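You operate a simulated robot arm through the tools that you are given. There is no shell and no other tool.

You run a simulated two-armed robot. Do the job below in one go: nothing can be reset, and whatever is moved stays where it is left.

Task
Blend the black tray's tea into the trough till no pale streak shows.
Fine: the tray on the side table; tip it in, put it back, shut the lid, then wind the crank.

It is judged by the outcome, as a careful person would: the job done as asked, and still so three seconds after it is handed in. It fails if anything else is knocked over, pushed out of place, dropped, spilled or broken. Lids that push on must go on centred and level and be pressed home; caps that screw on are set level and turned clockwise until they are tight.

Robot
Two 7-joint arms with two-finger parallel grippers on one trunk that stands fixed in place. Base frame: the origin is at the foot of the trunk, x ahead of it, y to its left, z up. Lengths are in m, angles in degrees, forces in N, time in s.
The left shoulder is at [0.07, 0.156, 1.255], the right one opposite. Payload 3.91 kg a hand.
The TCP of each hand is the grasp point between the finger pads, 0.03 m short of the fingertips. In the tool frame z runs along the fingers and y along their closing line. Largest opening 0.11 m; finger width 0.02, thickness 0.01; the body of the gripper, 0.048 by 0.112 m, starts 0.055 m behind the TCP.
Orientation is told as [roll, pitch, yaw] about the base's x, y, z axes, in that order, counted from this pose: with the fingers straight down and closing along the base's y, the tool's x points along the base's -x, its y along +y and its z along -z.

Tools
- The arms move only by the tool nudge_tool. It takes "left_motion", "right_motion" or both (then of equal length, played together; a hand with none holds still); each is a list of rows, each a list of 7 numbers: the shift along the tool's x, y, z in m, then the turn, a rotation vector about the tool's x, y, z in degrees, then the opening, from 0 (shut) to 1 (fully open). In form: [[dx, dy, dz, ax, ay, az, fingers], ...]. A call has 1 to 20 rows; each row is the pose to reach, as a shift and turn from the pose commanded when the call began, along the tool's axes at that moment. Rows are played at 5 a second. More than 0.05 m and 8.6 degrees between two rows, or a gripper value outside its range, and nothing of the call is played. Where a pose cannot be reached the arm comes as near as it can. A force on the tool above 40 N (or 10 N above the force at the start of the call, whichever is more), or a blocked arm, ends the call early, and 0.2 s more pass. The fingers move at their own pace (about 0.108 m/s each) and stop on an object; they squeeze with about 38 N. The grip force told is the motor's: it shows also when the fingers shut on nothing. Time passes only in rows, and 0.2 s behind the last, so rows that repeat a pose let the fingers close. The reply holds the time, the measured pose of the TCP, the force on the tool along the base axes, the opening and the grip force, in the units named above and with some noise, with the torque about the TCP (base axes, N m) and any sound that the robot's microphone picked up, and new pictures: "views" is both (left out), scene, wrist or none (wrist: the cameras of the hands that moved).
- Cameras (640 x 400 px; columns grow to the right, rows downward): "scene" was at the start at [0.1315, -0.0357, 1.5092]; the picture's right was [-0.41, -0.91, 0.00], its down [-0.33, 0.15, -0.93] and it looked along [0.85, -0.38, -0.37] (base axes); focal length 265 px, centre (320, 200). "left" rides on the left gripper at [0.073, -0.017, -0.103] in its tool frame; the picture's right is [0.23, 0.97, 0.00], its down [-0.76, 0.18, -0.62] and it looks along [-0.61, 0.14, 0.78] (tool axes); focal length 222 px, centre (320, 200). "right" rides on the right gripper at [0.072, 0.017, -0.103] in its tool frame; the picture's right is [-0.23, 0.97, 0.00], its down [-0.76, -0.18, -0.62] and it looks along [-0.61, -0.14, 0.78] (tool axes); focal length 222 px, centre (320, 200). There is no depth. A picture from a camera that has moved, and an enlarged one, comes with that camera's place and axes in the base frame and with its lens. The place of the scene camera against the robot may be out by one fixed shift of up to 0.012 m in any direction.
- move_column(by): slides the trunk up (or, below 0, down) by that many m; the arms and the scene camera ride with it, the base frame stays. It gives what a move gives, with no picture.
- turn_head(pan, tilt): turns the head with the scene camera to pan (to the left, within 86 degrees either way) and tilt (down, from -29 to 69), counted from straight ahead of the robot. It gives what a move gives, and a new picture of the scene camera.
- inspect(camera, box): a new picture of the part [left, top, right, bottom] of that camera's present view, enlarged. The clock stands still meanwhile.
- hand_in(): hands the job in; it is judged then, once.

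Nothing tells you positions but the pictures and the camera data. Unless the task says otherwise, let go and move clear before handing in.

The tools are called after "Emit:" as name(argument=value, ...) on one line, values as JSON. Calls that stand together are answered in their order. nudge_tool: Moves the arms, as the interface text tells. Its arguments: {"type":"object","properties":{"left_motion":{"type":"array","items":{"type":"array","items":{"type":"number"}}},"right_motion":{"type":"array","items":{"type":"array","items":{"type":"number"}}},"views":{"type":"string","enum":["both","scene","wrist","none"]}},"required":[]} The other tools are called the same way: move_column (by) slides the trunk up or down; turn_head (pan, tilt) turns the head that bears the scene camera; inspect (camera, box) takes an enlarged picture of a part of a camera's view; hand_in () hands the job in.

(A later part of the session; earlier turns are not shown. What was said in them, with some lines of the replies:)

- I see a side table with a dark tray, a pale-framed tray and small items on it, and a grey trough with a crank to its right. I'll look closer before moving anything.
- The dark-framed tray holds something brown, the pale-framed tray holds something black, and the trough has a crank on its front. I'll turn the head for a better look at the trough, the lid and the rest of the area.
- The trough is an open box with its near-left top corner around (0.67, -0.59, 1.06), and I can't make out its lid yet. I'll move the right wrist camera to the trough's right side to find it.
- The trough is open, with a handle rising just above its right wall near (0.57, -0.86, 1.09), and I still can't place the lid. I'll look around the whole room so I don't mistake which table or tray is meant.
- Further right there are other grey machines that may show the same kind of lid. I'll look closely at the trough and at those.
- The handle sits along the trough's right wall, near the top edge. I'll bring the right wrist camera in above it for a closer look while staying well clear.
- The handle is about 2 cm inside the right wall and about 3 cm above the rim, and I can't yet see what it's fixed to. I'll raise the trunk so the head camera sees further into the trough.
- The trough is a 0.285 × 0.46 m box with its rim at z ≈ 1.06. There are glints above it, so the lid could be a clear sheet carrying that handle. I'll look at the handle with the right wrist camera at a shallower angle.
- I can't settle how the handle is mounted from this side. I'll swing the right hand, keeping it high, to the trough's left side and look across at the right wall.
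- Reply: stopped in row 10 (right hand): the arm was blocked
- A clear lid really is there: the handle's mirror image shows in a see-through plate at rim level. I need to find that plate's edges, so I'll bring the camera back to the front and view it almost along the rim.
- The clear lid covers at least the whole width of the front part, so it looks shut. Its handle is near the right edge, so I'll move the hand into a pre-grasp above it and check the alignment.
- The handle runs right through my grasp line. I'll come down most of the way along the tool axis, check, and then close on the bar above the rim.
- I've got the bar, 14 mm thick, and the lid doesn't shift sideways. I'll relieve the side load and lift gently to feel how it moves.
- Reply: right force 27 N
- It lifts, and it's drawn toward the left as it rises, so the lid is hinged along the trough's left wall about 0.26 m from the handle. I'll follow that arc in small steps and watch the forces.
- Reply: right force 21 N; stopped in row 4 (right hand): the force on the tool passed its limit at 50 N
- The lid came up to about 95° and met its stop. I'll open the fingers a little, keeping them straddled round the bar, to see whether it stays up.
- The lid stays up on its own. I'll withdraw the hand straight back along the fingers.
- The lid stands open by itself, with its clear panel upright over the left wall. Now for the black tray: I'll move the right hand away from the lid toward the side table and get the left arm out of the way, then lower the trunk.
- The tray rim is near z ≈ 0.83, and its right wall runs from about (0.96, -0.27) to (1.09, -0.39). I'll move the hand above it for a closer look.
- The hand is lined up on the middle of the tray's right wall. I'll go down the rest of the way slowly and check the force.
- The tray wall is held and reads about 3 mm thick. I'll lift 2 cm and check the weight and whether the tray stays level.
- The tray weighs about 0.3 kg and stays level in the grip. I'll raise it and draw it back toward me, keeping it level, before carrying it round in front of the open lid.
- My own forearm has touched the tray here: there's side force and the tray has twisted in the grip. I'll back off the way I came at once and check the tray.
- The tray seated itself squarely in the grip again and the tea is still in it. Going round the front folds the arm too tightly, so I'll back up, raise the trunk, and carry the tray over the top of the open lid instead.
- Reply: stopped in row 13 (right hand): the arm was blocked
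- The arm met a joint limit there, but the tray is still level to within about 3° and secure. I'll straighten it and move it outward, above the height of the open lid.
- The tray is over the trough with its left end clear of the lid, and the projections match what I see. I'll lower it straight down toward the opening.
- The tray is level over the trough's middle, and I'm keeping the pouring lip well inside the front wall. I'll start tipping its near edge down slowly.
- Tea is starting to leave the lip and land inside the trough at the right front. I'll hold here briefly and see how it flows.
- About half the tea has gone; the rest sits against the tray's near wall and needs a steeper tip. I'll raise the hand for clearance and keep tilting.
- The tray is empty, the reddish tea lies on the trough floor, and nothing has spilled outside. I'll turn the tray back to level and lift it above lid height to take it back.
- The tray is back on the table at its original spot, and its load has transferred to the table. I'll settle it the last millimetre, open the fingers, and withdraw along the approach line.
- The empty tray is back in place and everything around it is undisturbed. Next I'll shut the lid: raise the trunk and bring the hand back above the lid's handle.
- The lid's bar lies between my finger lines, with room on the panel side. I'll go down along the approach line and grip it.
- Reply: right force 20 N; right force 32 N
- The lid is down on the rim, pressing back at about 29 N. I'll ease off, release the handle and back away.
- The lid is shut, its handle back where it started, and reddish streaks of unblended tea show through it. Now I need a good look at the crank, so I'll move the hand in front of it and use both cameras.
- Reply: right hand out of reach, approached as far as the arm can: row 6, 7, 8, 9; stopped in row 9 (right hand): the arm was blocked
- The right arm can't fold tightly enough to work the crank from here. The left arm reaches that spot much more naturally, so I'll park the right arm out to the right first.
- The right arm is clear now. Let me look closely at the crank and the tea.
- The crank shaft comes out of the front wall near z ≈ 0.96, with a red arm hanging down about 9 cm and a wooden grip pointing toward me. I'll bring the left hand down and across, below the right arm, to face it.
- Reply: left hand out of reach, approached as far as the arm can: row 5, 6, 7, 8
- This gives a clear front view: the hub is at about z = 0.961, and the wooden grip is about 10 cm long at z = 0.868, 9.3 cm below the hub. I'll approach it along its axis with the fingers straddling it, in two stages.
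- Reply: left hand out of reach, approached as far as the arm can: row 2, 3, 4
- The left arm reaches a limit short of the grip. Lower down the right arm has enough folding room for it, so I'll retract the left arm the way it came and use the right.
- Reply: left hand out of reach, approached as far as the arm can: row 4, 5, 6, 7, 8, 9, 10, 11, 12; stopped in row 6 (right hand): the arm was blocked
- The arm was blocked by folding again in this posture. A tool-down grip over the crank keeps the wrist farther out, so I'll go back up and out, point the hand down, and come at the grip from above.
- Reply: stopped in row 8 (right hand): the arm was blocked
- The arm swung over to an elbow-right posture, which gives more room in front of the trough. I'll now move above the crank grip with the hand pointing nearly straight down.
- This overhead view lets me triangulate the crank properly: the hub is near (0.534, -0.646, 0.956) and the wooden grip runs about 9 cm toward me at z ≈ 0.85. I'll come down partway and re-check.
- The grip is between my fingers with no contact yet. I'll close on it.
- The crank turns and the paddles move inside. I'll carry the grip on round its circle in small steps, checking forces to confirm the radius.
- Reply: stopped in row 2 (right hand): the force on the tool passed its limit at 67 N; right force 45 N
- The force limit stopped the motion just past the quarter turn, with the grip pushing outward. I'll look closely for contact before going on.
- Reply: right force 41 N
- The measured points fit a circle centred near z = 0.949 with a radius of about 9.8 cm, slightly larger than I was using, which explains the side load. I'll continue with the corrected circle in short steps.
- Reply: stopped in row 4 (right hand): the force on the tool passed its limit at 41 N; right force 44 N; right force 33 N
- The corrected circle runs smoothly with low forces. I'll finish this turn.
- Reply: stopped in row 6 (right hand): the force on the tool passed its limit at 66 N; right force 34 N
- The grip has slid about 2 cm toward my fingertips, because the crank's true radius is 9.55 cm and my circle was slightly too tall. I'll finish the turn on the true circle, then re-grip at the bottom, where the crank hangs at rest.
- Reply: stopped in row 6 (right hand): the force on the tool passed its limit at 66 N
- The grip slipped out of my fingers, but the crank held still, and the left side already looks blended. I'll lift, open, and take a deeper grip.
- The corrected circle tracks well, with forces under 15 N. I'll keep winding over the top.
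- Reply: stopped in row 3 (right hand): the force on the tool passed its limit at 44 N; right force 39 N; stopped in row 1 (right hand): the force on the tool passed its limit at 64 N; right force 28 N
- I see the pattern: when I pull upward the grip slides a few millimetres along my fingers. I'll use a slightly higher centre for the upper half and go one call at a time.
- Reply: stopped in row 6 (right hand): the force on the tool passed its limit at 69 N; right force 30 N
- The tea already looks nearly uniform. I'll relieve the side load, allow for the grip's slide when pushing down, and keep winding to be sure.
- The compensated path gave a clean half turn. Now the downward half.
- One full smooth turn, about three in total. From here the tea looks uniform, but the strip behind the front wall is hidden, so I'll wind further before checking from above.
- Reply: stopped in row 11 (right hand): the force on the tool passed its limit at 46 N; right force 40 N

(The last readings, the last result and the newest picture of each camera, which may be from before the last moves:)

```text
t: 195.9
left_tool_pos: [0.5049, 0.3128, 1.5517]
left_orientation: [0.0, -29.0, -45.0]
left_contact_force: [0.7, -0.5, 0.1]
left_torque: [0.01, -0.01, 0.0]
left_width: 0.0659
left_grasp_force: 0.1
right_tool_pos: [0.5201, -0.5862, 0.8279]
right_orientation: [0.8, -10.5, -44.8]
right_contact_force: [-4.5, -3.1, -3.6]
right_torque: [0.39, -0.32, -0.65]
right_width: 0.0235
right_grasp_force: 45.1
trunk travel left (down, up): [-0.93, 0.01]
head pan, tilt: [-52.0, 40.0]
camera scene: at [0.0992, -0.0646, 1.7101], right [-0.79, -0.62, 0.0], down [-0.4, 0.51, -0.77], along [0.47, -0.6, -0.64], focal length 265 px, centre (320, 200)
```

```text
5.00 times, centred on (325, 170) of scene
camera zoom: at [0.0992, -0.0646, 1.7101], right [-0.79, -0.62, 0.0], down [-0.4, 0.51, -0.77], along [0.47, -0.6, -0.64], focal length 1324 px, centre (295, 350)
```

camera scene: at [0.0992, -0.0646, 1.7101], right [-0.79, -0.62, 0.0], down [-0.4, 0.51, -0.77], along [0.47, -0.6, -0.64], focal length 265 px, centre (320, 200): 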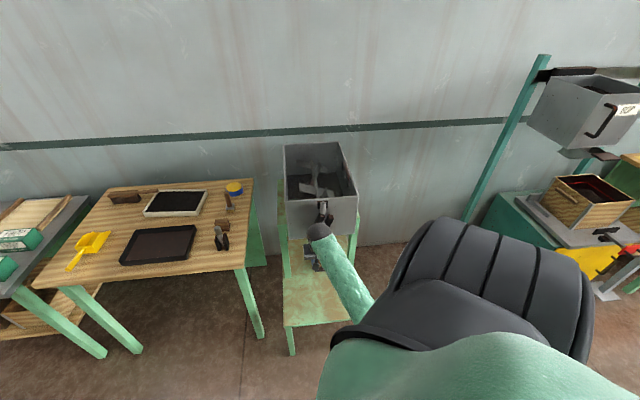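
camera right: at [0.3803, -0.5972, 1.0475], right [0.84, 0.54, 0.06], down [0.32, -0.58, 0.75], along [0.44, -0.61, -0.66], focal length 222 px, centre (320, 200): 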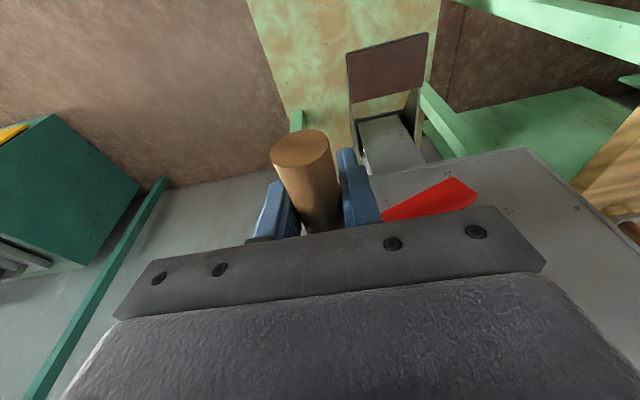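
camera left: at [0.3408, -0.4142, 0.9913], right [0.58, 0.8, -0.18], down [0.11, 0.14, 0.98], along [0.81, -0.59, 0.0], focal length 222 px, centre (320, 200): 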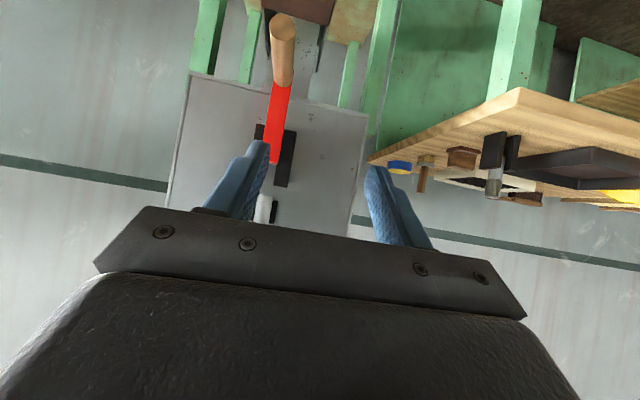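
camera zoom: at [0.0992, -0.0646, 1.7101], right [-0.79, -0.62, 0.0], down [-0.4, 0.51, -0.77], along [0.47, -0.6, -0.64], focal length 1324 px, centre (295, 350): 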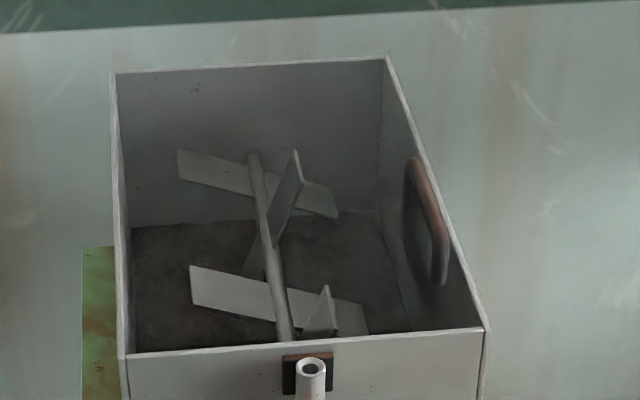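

Emit:
nudge_tool(right_motion=[[-0.0012, 0.015, -0.0069, 0, 0, 0, 0], [-0.003, 0.0286, -0.0172, 0, 0, 0, 0], [-0.0053, 0.0403, -0.0302, 0, 0, 0, 0], [-0.008, 0.0498, -0.0451, 0, 0, 0, 0], [-0.0108, 0.0568, -0.0614, 0, 0, 0, 0], [-0.0139, 0.0611, -0.0786, 0, 0, 0, 0], [-0.017, 0.0625, -0.0963, 0, 0, 0, 0], [-0.0201, 0.0611, -0.114, 0, 0, 0, 0], [-0.0231, 0.0568, -0.1313, 0, 0, 0, 0], [-0.0259, 0.0498, -0.147, 0, 0, 0, 0], [-0.0283, 0.0403, -0.1604, 0, 0, 0, 0], [-0.0303, 0.0286, -0.1719, 0, 0, 0, 0], [-0.032, 0.015, -0.1813, 0, 0, 0, 0], [-0.0332, 0, -0.1882, 0, 0, 0, 0], [-0.0339, -0.016, -0.1924, 0, 0, 0, 0], [-0.0342, -0.0325, -0.1938, 0, 0, 0, 0], [-0.0339, -0.049, -0.1924, 0, 0, 0, 0], [-0.0332, -0.065, -0.1882, 0, 0, 0, 0]], views="wrist")

```text
t: 199.7
left_tool_pos: [0.5027, 0.3142, 1.5522]
left_orientation: [-0.1, -29.0, -45.1]
left_contact_force: [0.1, -0.1, -0.1]
left_torque: [-0.01, 0.0, 0.0]
left_width: 0.0661
left_grasp_force: 0.0
right_tool_pos: [0.4706, -0.6315, 1.0187]
right_orientation: [0.8, -10.7, -44.6]
right_contact_force: [-4.3, 11.7, 2.3]
right_torque: [0.55, 0.02, -0.66]
right_width: 0.0237
right_grasp_force: 44.7
trunk travel left (down, up): [-0.93, 0.01]
head pan, tilt: [-52.0, 40.0]
camera right: at [0.4177, -0.5577, 1.1088], right [0.84, 0.54, 0.06], down [0.32, -0.58, 0.75], along [0.44, -0.61, -0.66], focal length 222 px, centre (320, 200)
```

right: 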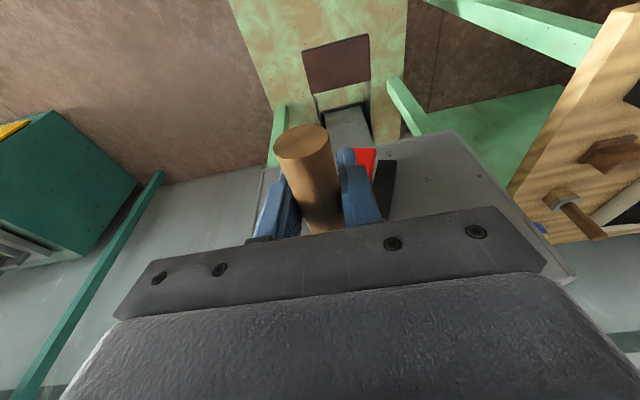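

Emit:
nudge_tool(right_motion=[[0.0012, -0.015, 0.0069, 0, 0, 0, 0], [0.0029, -0.0286, 0.0162, 0, 0, 0, 0], [0.0049, -0.0403, 0.0278, 0, 0, 0, 0], [0.0073, -0.0498, 0.0412, 0, 0, 0, 0], [0.0099, -0.0568, 0.0559, 0, 0, 0, 0], [0.0128, -0.0611, 0.0727, 0, 0, 0, 0], [0.016, -0.0625, 0.0909, 0, 0, 0, 0], [0.0193, -0.0611, 0.1096, 0, 0, 0, 0], [0.0225, -0.0568, 0.1278, 0, 0, 0, 0], [0.0256, -0.0498, 0.1451, 0, 0, 0, 0], [0.0283, -0.0403, 0.1604, 0, 0, 0, 0], [0.0303, -0.0286, 0.1719, 0, 0, 0, 0], [0.032, -0.015, 0.1813, 0, 0, 0, 0], [0.0332, 0, 0.1882, 0, 0, 0, 0], [0.0339, 0.016, 0.1924, 0, 0, 0, 0], [0.0342, 0.0325, 0.1938, 0, 0, 0, 0], [0.0339, 0.049, 0.1924, 0, 0, 0, 0], [0.0332, 0.065, 0.1882, 0, 0, 0, 0]], views="wrist")

```text
t: 203.5
left_tool_pos: [0.5049, 0.3122, 1.5515]
left_orientation: [-0.1, -29.0, -44.9]
left_contact_force: [0.3, -0.1, -0.7]
left_torque: [0.03, 0.01, 0.0]
left_width: 0.0662
left_grasp_force: 0.1
right_tool_pos: [0.5211, -0.5863, 0.8281]
right_orientation: [0.8, -10.6, -44.7]
right_contact_force: [-0.5, -7.5, -4.0]
right_torque: [0.54, -0.26, -0.55]
right_width: 0.024
right_grasp_force: 44.7
trunk travel left (down, up): [-0.93, 0.01]
head pan, tilt: [-52.0, 40.0]
camera right: at [0.4678, -0.5116, 0.9175], right [0.84, 0.54, 0.06], down [0.32, -0.58, 0.75], along [0.44, -0.61, -0.66], focal length 222 px, centre (320, 200)
```

right: 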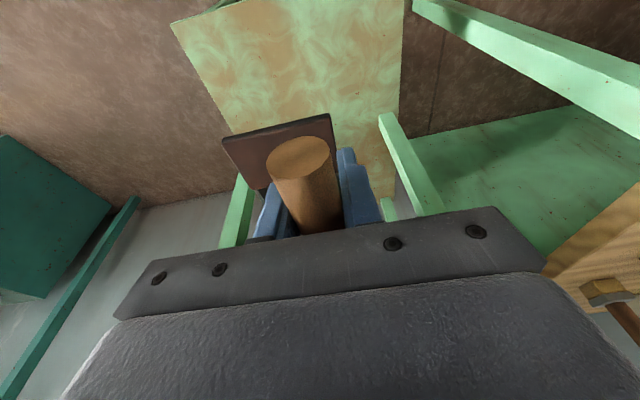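

Five turns done. One more full turn, then I'll check from above.

Emit:
nudge_tool(right_motion=[[-0.0012, 0.015, -0.0069, 0, 0, 0, 0], [-0.003, 0.0286, -0.0172, 0, 0, 0, 0], [-0.0053, 0.0403, -0.0302, 0, 0, 0, 0], [-0.008, 0.0498, -0.0451, 0, 0, 0, 0], [-0.0108, 0.0568, -0.0614, 0, 0, 0, 0], [-0.0139, 0.0611, -0.0786, 0, 0, 0, 0], [-0.017, 0.0625, -0.0963, 0, 0, 0, 0], [-0.0201, 0.0611, -0.114, 0, 0, 0, 0], [-0.0231, 0.0568, -0.1313, 0, 0, 0, 0], [-0.0259, 0.0498, -0.147, 0, 0, 0, 0], [-0.0283, 0.0403, -0.1604, 0, 0, 0, 0], [-0.0303, 0.0286, -0.1719, 0, 0, 0, 0], [-0.032, 0.015, -0.1813, 0, 0, 0, 0], [-0.0332, 0, -0.1882, 0, 0, 0, 0], [-0.0339, -0.016, -0.1924, 0, 0, 0, 0], [-0.0342, -0.0325, -0.1938, 0, 0, 0, 0], [-0.0339, -0.049, -0.1924, 0, 0, 0, 0], [-0.0332, -0.065, -0.1882, 0, 0, 0, 0]], views="scene")

Emit:
inspect(camera="scene", box=[270, 130, 380, 210])

```text
t: 207.3
left_tool_pos: [0.5051, 0.312, 1.5511]
left_orientation: [0.0, -28.9, -45.0]
left_contact_force: [0.2, 0.2, 0.1]
left_torque: [0.02, 0.0, -0.01]
left_width: 0.0661
left_grasp_force: 0.0
right_tool_pos: [0.4709, -0.6307, 1.0189]
right_orientation: [0.7, -10.5, -44.5]
right_contact_force: [7.1, 0.9, -0.4]
right_torque: [0.62, 0.08, -0.63]
right_width: 0.0237
right_grasp_force: 45.0
trunk travel left (down, up): [-0.93, 0.01]
head pan, tilt: [-52.0, 40.0]
camera scene: at [0.099, -0.0649, 1.71], right [-0.79, -0.62, 0.0], down [-0.4, 0.51, -0.77], along [0.47, -0.6, -0.64], focal length 265 px, centre (320, 200)
```

scene: 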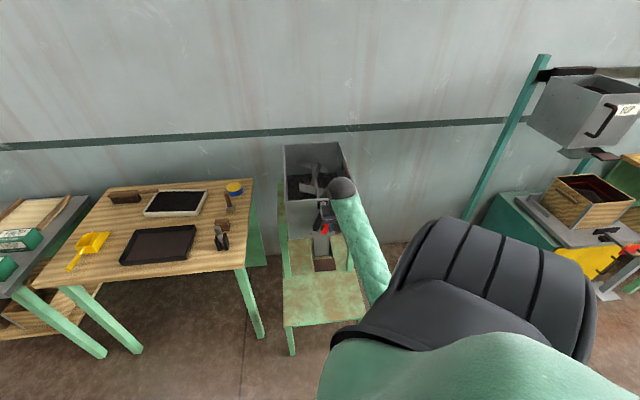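

```text
5.00 times, centred on (325, 170) of scene
camera zoom: at [0.099, -0.0649, 1.71], right [-0.79, -0.62, 0.0], down [-0.4, 0.51, -0.77], along [0.47, -0.6, -0.64], focal length 1324 px, centre (295, 350)
```

zoom: 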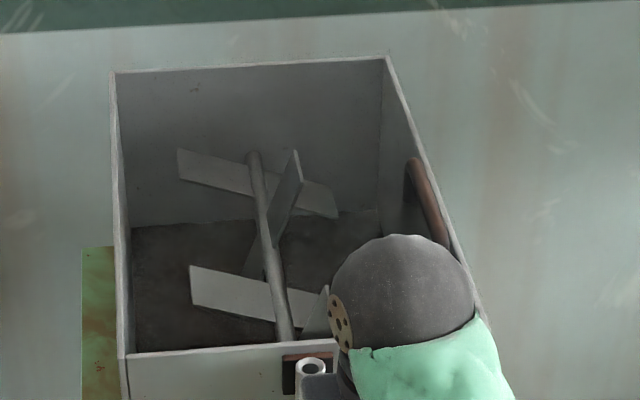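

Emit:
nudge_tool(right_motion=[[0.0012, -0.015, 0.0069, 0, 0, 0, 0], [0.0029, -0.0286, 0.0162, 0, 0, 0, 0], [0.0049, -0.0403, 0.0278, 0, 0, 0, 0], [0.0073, -0.0498, 0.0412, 0, 0, 0, 0], [0.0099, -0.0568, 0.0559, 0, 0, 0, 0], [0.0128, -0.0611, 0.0727, 0, 0, 0, 0], [0.016, -0.0625, 0.0909, 0, 0, 0, 0], [0.0193, -0.0611, 0.1096, 0, 0, 0, 0], [0.0225, -0.0568, 0.1278, 0, 0, 0, 0], [0.0256, -0.0498, 0.1451, 0, 0, 0, 0], [0.0283, -0.0403, 0.1604, 0, 0, 0, 0], [0.0303, -0.0286, 0.1719, 0, 0, 0, 0], [0.032, -0.015, 0.1813, 0, 0, 0, 0], [0.0332, 0, 0.1882, 0, 0, 0, 0], [0.0339, 0.016, 0.1924, 0, 0, 0, 0], [0.0342, 0.0325, 0.1938, 0, 0, 0, 0]], views="wrist")

```text
t: 210.7
left_tool_pos: [0.5041, 0.3128, 1.552]
left_orientation: [0.0, -29.0, -45.0]
left_contact_force: [-0.8, 0.6, 0.2]
left_torque: [-0.01, -0.01, 0.02]
left_width: 0.0659
left_grasp_force: 0.0
right_tool_pos: [0.4975, -0.6081, 0.8222]
right_orientation: [0.9, -10.6, -44.7]
right_contact_force: [-6.6, -3.1, -3.1]
right_torque: [0.35, -0.42, -0.63]
right_width: 0.0237
right_grasp_force: 44.6
trunk travel left (down, up): [-0.93, 0.01]
head pan, tilt: [-52.0, 40.0]
camera right: at [0.4452, -0.5331, 0.9112], right [0.84, 0.54, 0.06], down [0.32, -0.58, 0.75], along [0.43, -0.61, -0.66], focal length 222 px, centre (320, 200)
```

right: 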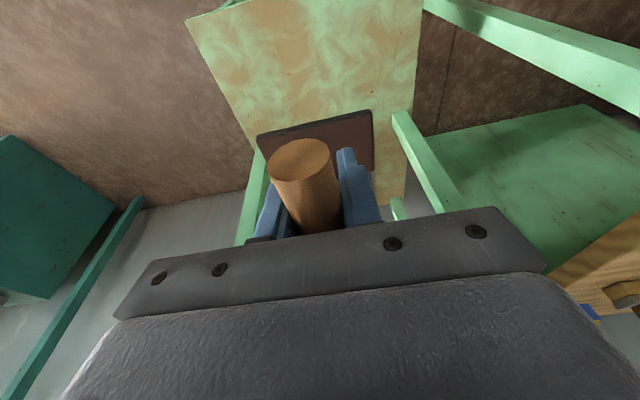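

Six turns, and the crank is back hanging down. I'll open the fingers, withdraw straight up, and look into the trough from above.

Emit:
nudge_tool(right_motion=[[0, 0, 0, 0, 0, 0, 0.3], [0, 0, 0, 0, 0, 0, 0.6], [0, 0, 0, 0, 0, 0, 0.6], [0, 0, -0.04, 0, 0, 0, 0.6], [0, 0, -0.08, 0, 0, 0, 0.6], [0, 0, -0.12, 0, 0, 0, 0.6], [0, 0, -0.16, 0, 0, 0, 0.6], [0, 0, -0.2, 0, 0, 0, 0.6], [0, 0, -0.24, 0, 0, 0, 0.6], [0, 0, -0.28, 0, 0, 0, 0.6], [0, 0, -0.32, 0, 0, 0, 0.6]], views="both")

```text
t: 213.1
left_tool_pos: [0.505, 0.3146, 1.5507]
left_orientation: [0.0, -28.9, -44.9]
left_contact_force: [0.2, 0.2, -0.4]
left_torque: [0.0, 0.01, -0.01]
left_width: 0.0661
left_grasp_force: 0.0
right_tool_pos: [0.4523, -0.568, 1.1356]
right_orientation: [0.9, -10.5, -44.5]
right_contact_force: [0.0, 0.1, -0.4]
right_torque: [-0.02, 0.01, 0.0]
right_width: 0.0662
right_grasp_force: 0.1
trunk travel left (down, up): [-0.93, 0.01]
head pan, tilt: [-52.0, 40.0]
camera scene: at [0.0996, -0.063, 1.7099], right [-0.79, -0.62, 0.0], down [-0.4, 0.51, -0.77], along [0.47, -0.6, -0.64], focal length 265 px, centre (320, 200)
camera right: at [0.3997, -0.4944, 1.2248], right [0.84, 0.54, 0.05], down [0.32, -0.58, 0.75], along [0.43, -0.61, -0.66], focal length 222 px, centre (320, 200)
```

scene: 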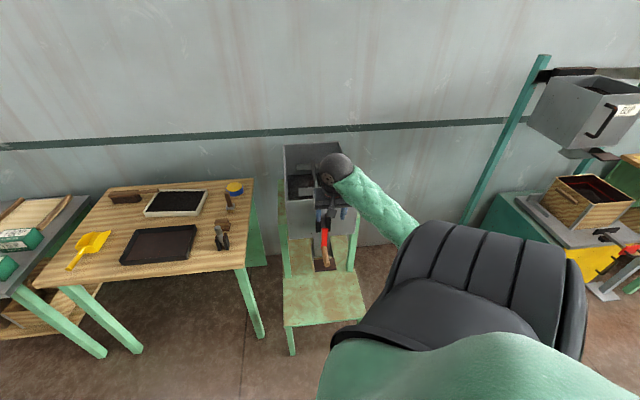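
right: 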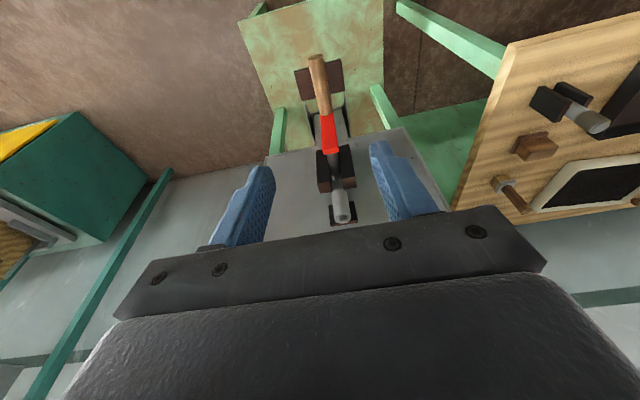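

Emit:
nudge_tool(right_motion=[[-0.02, 0, -0.035, 0, 0, 0, 0.6], [-0.04, 0, -0.07, 0, 0, 0, 0.6], [-0.07, -0.001, -0.1, 0, 0, 0, 0.6], [-0.1, -0.002, -0.125, 0, 0, 0, 0.6], [-0.135, -0.003, -0.14, 0, 0, 0, 0.6], [-0.17, -0.004, -0.15, 0, 0, 0, 0.6], [-0.21, -0.005, -0.16, 0, 0, 0, 0.6], [-0.247, -0.005, -0.1717, 0, 0, 0, 0.6]], views="both")

Emit:
inspect(camera="right", box=[180, 0, 480, 220])

```text
t: 214.9
left_tool_pos: [0.5057, 0.3125, 1.5515]
left_orientation: [0.0, -28.8, -45.0]
left_contact_force: [-0.2, -0.4, 0.8]
left_torque: [0.01, 0.03, -0.06]
left_width: 0.0661
left_grasp_force: 0.0
right_tool_pos: [0.6008, -0.7253, 1.3508]
right_orientation: [0.8, -10.5, -44.7]
right_contact_force: [0.7, 0.0, 0.4]
right_torque: [-0.02, 0.05, -0.01]
right_width: 0.0663
right_grasp_force: 0.1
trunk travel left (down, up): [-0.93, 0.01]
head pan, tilt: [-52.0, 40.0]
camera scene: at [0.1, -0.0646, 1.7099], right [-0.79, -0.62, 0.0], down [-0.4, 0.51, -0.77], along [0.47, -0.6, -0.64], focal length 265 px, centre (320, 200)
camera right: at [0.5481, -0.6507, 1.4397], right [0.84, 0.54, 0.06], down [0.32, -0.58, 0.75], along [0.43, -0.61, -0.66], focal length 222 px, centre (320, 200)
```

scene: 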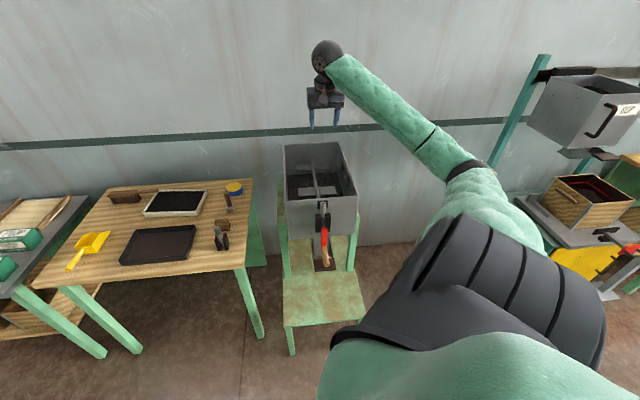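
right: 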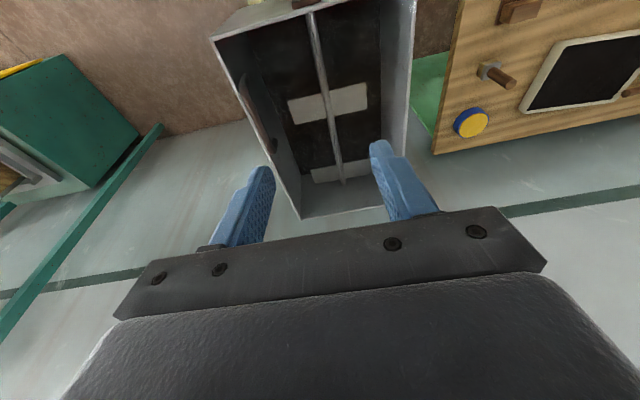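

```text
1.82 times, centred on (330, 110) of right
camera zoom: at [0.5481, -0.6507, 1.4397], right [0.84, 0.54, 0.06], down [0.32, -0.58, 0.75], along [0.43, -0.61, -0.66], focal length 404 px, centre (302, 364)
```

zoom: 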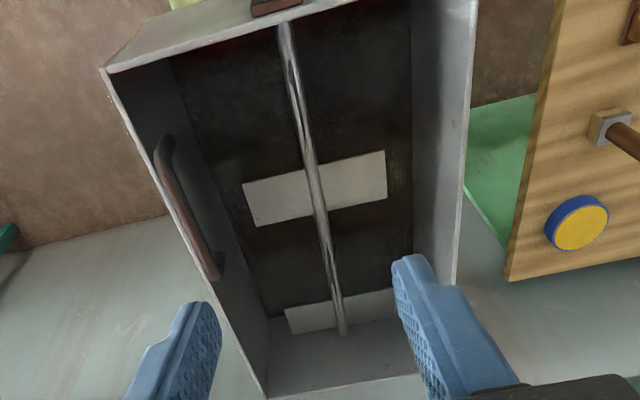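

Emit:
inspect(camera="right", box=[220, 0, 420, 110])

Emit:
inspect(camera="scene", box=[275, 135, 370, 280])

Emit:
inspect(camera="scene", box=[0, 170, 290, 360])

```text
3.20 times, centred on (320, 55) of right
camera zoom: at [0.5481, -0.6507, 1.4397], right [0.84, 0.54, 0.06], down [0.32, -0.58, 0.75], along [0.43, -0.61, -0.66], focal length 711 px, centre (320, 664)
```

zoom: 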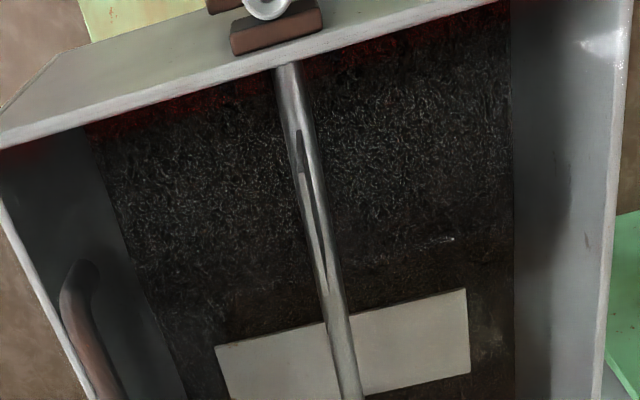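

```text
2.76 times, centred on (322, 208) of scene
camera zoom: at [0.1, -0.0646, 1.7099], right [-0.79, -0.62, 0.0], down [-0.4, 0.51, -0.77], along [0.47, -0.6, -0.64], focal length 731 px, centre (313, 179)
```

zoom: 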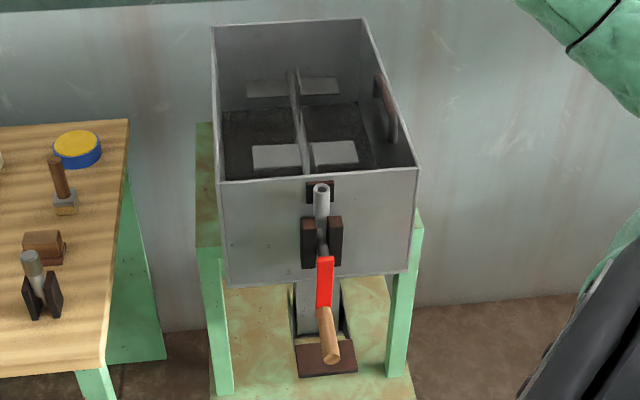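

```text
2.11 times, centred on (145, 265) of scene
camera zoom: at [0.1, -0.0646, 1.7099], right [-0.79, -0.62, 0.0], down [-0.4, 0.51, -0.77], along [0.47, -0.6, -0.64], focal length 558 px, centre (688, 63)
```

zoom: 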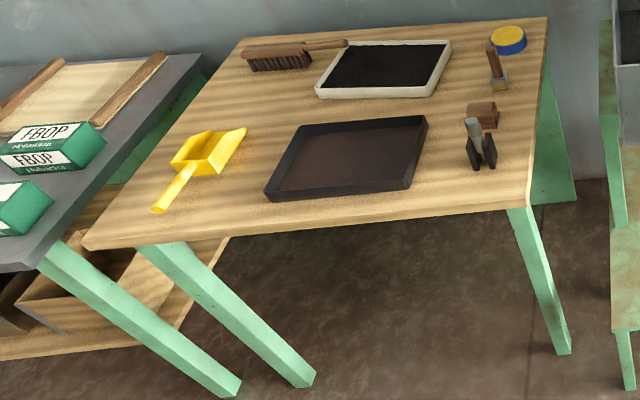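

The tea looks evenly dark, with only a faint reddish band along the front edge that may be a reflection in the lid. I'll shift the camera inward to see that strip directly.

Emit:
nudge_tool(right_motion=[[-0.035, 0, 0.006, 0, 0, 0, 0.6], [-0.07, 0, 0.012, 0, 0, 0, 0.6], [-0.1, 0, 0.0174, 0, 0, 0, 0.6]], views="wrist")

Emit:
inspect(camera="right", box=[200, 0, 440, 150])

```text
t: 215.7
left_tool_pos: [0.5041, 0.3122, 1.5515]
left_orientation: [0.0, -28.9, -45.0]
left_contact_force: [-0.6, 0.8, -0.5]
left_torque: [0.0, 0.0, 0.02]
left_width: 0.0659
left_grasp_force: 0.1
right_tool_pos: [0.6706, -0.7979, 1.3537]
right_orientation: [0.8, -10.6, -44.7]
right_contact_force: [0.6, -0.3, 0.2]
right_torque: [-0.04, 0.02, 0.03]
right_width: 0.0661
right_grasp_force: 0.0
trunk travel left (down, up): [-0.93, 0.01]
head pan, tilt: [-52.0, 40.0]
camera right: at [0.6174, -0.7228, 1.4418], right [0.84, 0.54, 0.06], down [0.32, -0.58, 0.75], along [0.43, -0.61, -0.66], focal length 222 px, centre (320, 200)
```

right: 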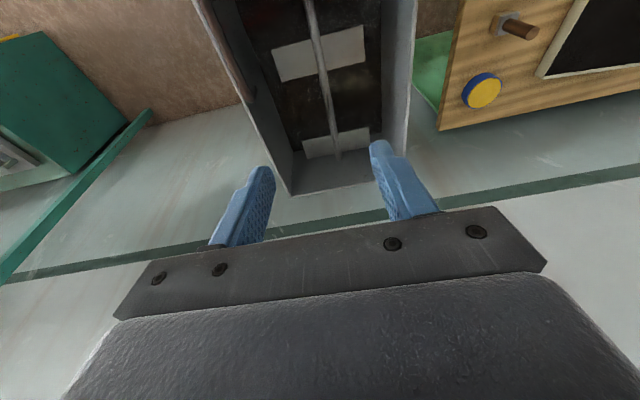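

```text
2.67 times, centred on (320, 75) of right
camera zoom: at [0.6174, -0.7228, 1.4418], right [0.84, 0.54, 0.06], down [0.32, -0.58, 0.75], along [0.43, -0.61, -0.66], focal length 592 px, centre (320, 533)
```

zoom: 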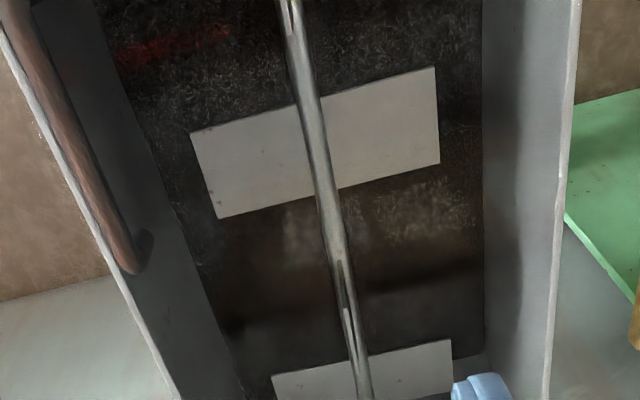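

Emit:
nudge_tool(right_motion=[[0, 0, 0, 0, 7, 0, 0.6], [0, 0, 0, 0, 14, 0, 0.6], [0, 0, 0, 0, 21, 0, 0.6], [0, 0, 0, 0, 27, 0, 0.6]], views="wrist")

Emit:
inspect(camera="right", box=[200, 40, 440, 220])

```text
t: 216.7
left_tool_pos: [0.506, 0.3113, 1.5512]
left_orientation: [0.0, -28.9, -45.0]
left_contact_force: [0.2, -0.5, -0.5]
left_torque: [-0.04, 0.0, 0.03]
left_width: 0.0661
left_grasp_force: 0.0
right_tool_pos: [0.6717, -0.7967, 1.3508]
right_orientation: [0.9, 16.5, -44.3]
right_contact_force: [-0.1, -0.4, -0.3]
right_torque: [-0.02, 0.05, 0.01]
right_width: 0.0663
right_grasp_force: 0.1
trunk travel left (down, up): [-0.93, 0.01]
head pan, tilt: [-52.0, 40.0]
camera right: at [0.6532, -0.7572, 1.4718], right [0.84, 0.54, -0.05], down [0.52, -0.77, 0.38], along [0.17, -0.34, -0.92], focal length 222 px, centre (320, 200)
```

right: 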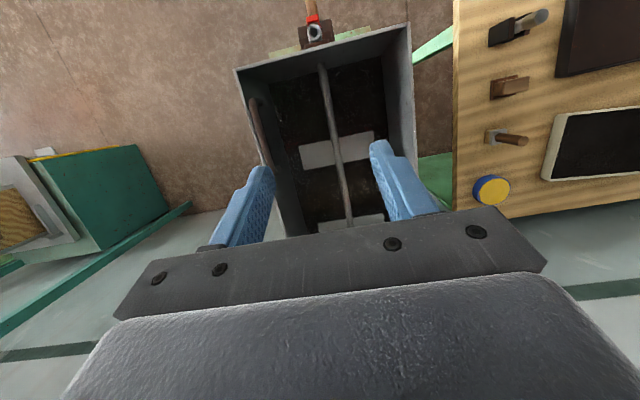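

```text
2.22 times, centred on (320, 130) of right
camera zoom: at [0.6532, -0.7572, 1.4718], right [0.84, 0.54, -0.05], down [0.52, -0.77, 0.38], along [0.17, -0.34, -0.92], focal length 494 px, centre (320, 356)
```

zoom: 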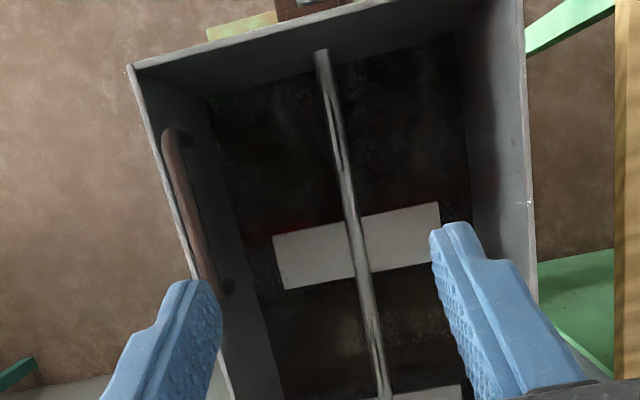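

Emit:
inspect(camera="right", box=[250, 50, 410, 150])

Emit:
inspect(camera="right", box=[270, 130, 400, 220])

```text
4.00 times, centred on (330, 100) of right
camera zoom: at [0.6532, -0.7572, 1.4718], right [0.84, 0.54, -0.05], down [0.52, -0.77, 0.38], along [0.17, -0.34, -0.92], focal length 888 px, centre (280, 600)
```

zoom: 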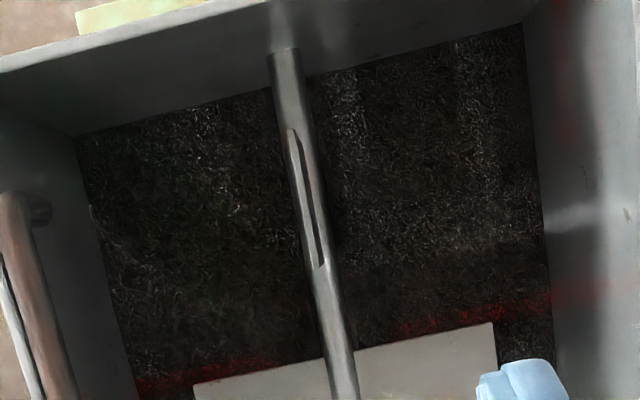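

```text
4.44 times, centred on (335, 175) of right
camera zoom: at [0.6532, -0.7572, 1.4718], right [0.84, 0.54, -0.05], down [0.52, -0.77, 0.38], along [0.17, -0.34, -0.92], focal length 987 px, centre (253, 311)
```

zoom: 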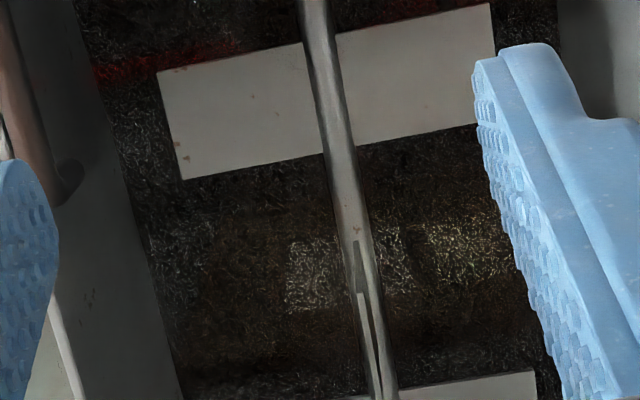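

The close view shows even, dark leaf right up to the front wall. The red tint shifts with the camera, so it's a reflection in the shut lid. I'll move the right hand clear and take a last look at everything.

Emit:
nudge_tool(right_motion=[[0.038, 0, -0.0096, 0, -5.4, 0, 0.6], [0.076, 0, -0.0192, 0, -10.8, 0, 0.6], [0.115, 0, -0.0288, 0, -16.2, 0, 0.6], [0.153, 0, -0.0384, 0, -21.6, 0, 0.6], [0.191, 0, -0.048, 0, -27, 0, 0.6]], views="both")

Emit:
turn_head(pan=-45, tilt=36)

Emit:
inspect(camera="scene", box=[270, 120, 410, 300])

Emit:
inspect(camera="scene", box=[60, 180, 290, 300])

```text
t: 217.9
left_tool_pos: [0.5005, 0.3159, 1.5523]
left_orientation: [0.1, -29.1, -44.8]
left_contact_force: [0.4, 0.6, -0.2]
left_torque: [-0.03, -0.03, -0.02]
left_width: 0.0657
left_grasp_force: 0.0
right_tool_pos: [0.5446, -0.6729, 1.4536]
right_orientation: [0.9, -10.8, -44.6]
right_contact_force: [-0.2, 0.7, -0.1]
right_torque: [-0.01, 0.0, 0.01]
right_width: 0.066
right_grasp_force: 0.0
trunk travel left (down, up): [-0.93, 0.01]
head pan, tilt: [-52.0, 40.0]
camera scene: at [0.0961, -0.0618, 1.7103], right [-0.79, -0.62, 0.0], down [-0.4, 0.5, -0.77], along [0.47, -0.6, -0.64], focal length 265 px, centre (320, 200)
camera right: at [0.4914, -0.5984, 1.5423], right [0.84, 0.54, 0.06], down [0.32, -0.58, 0.75], along [0.44, -0.61, -0.66], focal length 222 px, centre (320, 200)
```

scene: 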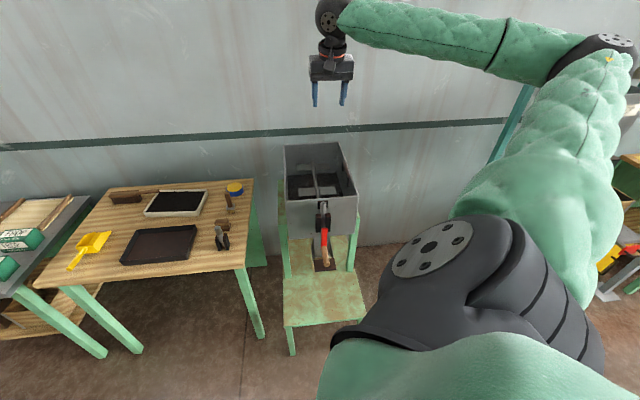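
right: 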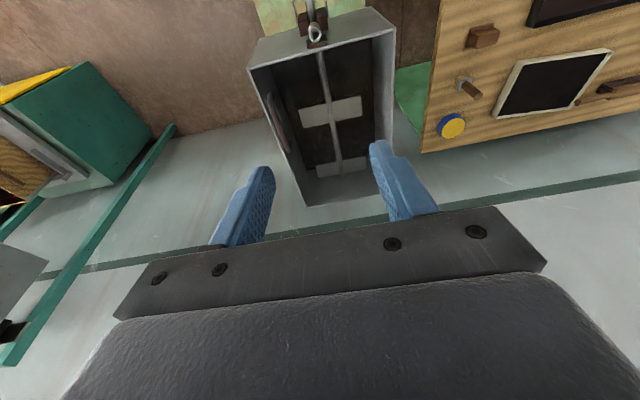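

```text
t: 218.6
left_tool_pos: [0.5029, 0.314, 1.5512]
left_orientation: [-0.1, -29.0, -44.8]
left_contact_force: [-0.2, 0.6, 0.0]
left_torque: [-0.01, -0.01, 0.0]
left_width: 0.0661
left_grasp_force: 0.0
right_tool_pos: [0.5468, -0.6748, 1.451]
right_orientation: [0.9, -10.5, -44.7]
right_contact_force: [-0.6, 0.5, 0.3]
right_torque: [0.02, 0.04, 0.02]
right_width: 0.0661
right_grasp_force: 0.0
trunk travel left (down, up): [-0.93, 0.01]
head pan, tilt: [-45.0, 36.0]
camera scene: at [0.1077, -0.0583, 1.7162], right [-0.71, -0.71, 0.0], down [-0.42, 0.42, -0.81], along [0.57, -0.57, -0.59], focal length 265 px, centre (320, 200)
```

scene: 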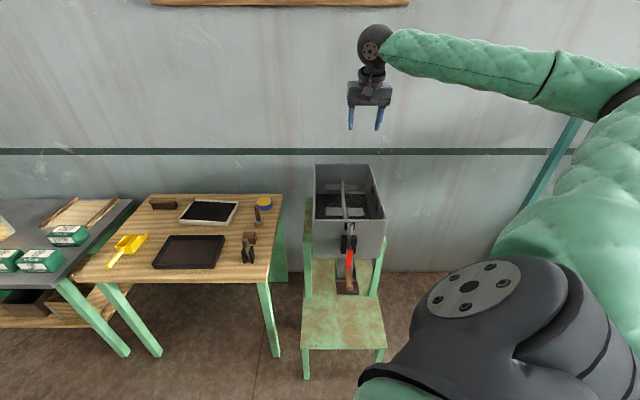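

```text
2.22 times, centred on (340, 210) of scene
camera zoom: at [0.1077, -0.0583, 1.7162], right [-0.71, -0.71, 0.0], down [-0.42, 0.42, -0.81], along [0.57, -0.57, -0.59], focal length 589 px, centre (276, 178)
```

zoom: 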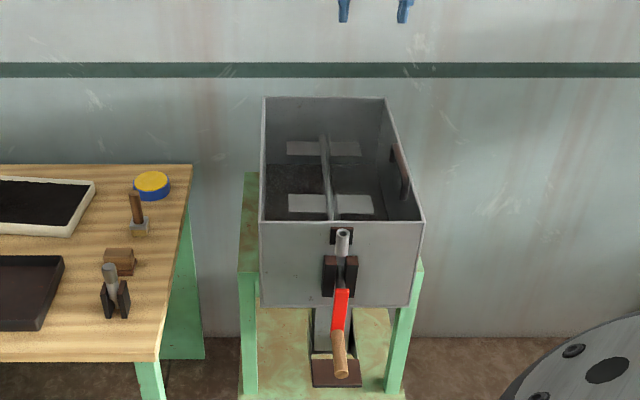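

```text
2.78 times, centred on (175, 240) of scene
camera zoom: at [0.1077, -0.0583, 1.7162], right [-0.71, -0.71, 0.0], down [-0.42, 0.42, -0.81], along [0.57, -0.57, -0.59], focal length 737 px, centre (724, 89)
```

zoom: 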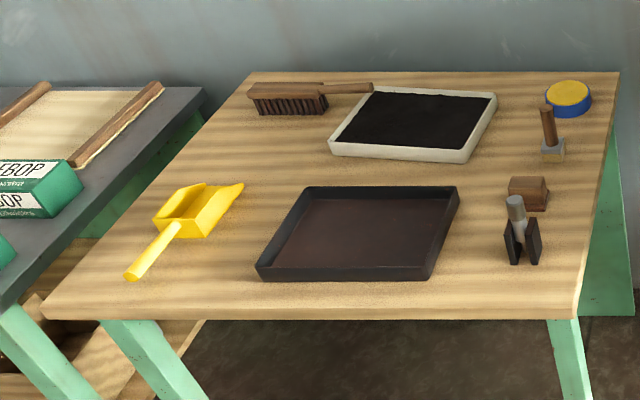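

Everything on the table is as it was and the empty tray is in its place. As a last check that the lid is fully seated, I'll repeat the exact view I took of the trough at the start.

Emit:
turn_head(pan=-52, tilt=38)

Emit:
inspect(camera="scene", box=[230, 100, 390, 220])

```text
t: 219.3
left_tool_pos: [0.5044, 0.3128, 1.5513]
left_orientation: [0.0, -28.9, -45.0]
left_contact_force: [-0.9, -0.1, 0.1]
left_torque: [0.01, 0.0, -0.01]
left_width: 0.0663
left_grasp_force: 0.1
right_tool_pos: [0.5474, -0.6762, 1.4513]
right_orientation: [0.8, -10.5, -44.7]
right_contact_force: [-0.4, -0.3, 0.7]
right_torque: [-0.03, 0.02, 0.04]
right_width: 0.0659
right_grasp_force: 0.0
trunk travel left (down, up): [-0.93, 0.01]
head pan, tilt: [-52.0, 38.0]
camera scene: at [0.0999, -0.0654, 1.7131], right [-0.79, -0.62, 0.0], down [-0.38, 0.48, -0.79], along [0.49, -0.62, -0.62], focal length 265 px, centre (320, 200)
```

scene: 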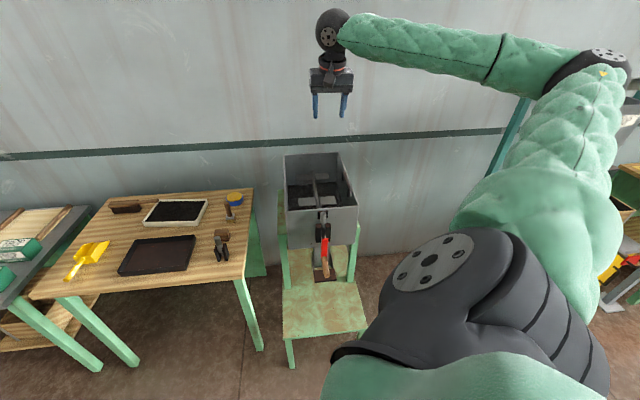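

```text
3.33 times, centred on (310, 160) of scene
camera zoom: at [0.0999, -0.0654, 1.7131], right [-0.79, -0.62, 0.0], down [-0.38, 0.48, -0.79], along [0.49, -0.62, -0.62], focal length 883 px, centre (353, 333)
```

zoom: 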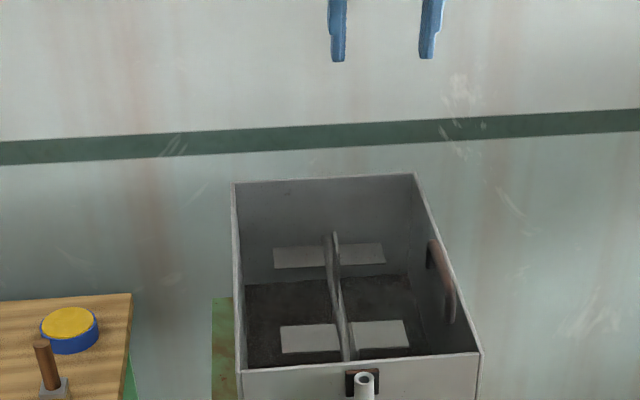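

The view matches the start: the lid handle is in its original closed position, the trough hasn't moved, the tray is back and empty, and the tea shows no streak. Both hands are clear, so I'm handing in.

Emit:
hand_in()

```text
The job is handed in.
```

The black tray's tea is blended into the trough, and I've handed the job in. I haven't had the verdict back.

- **Tea:** I tipped the tray until it was empty, and saw no tea land outside the trough.
- **Tray:** It's back in its original spot on the side table. The other things on the table look undisturbed.
- **Lid:** The clear lid was already shut when I started, so I opened it before pouring. It's shut again, with its handle in the same place as at the start.
- **Crank:** I wound it about six turns, then looked down through the lid. The leaf was evenly dark right up to the front wall, with no pale streak. A faint red tint moved as the camera moved, so it's a reflection in the lid.

On the way to the trough the tray brushed my forearm and twisted slightly in the grip; it settled back without losing any tea I could see. The crank handle also slipped out of my fingers once and I re-gripped it.

Both hands were clear of the trough and table when I handed in.
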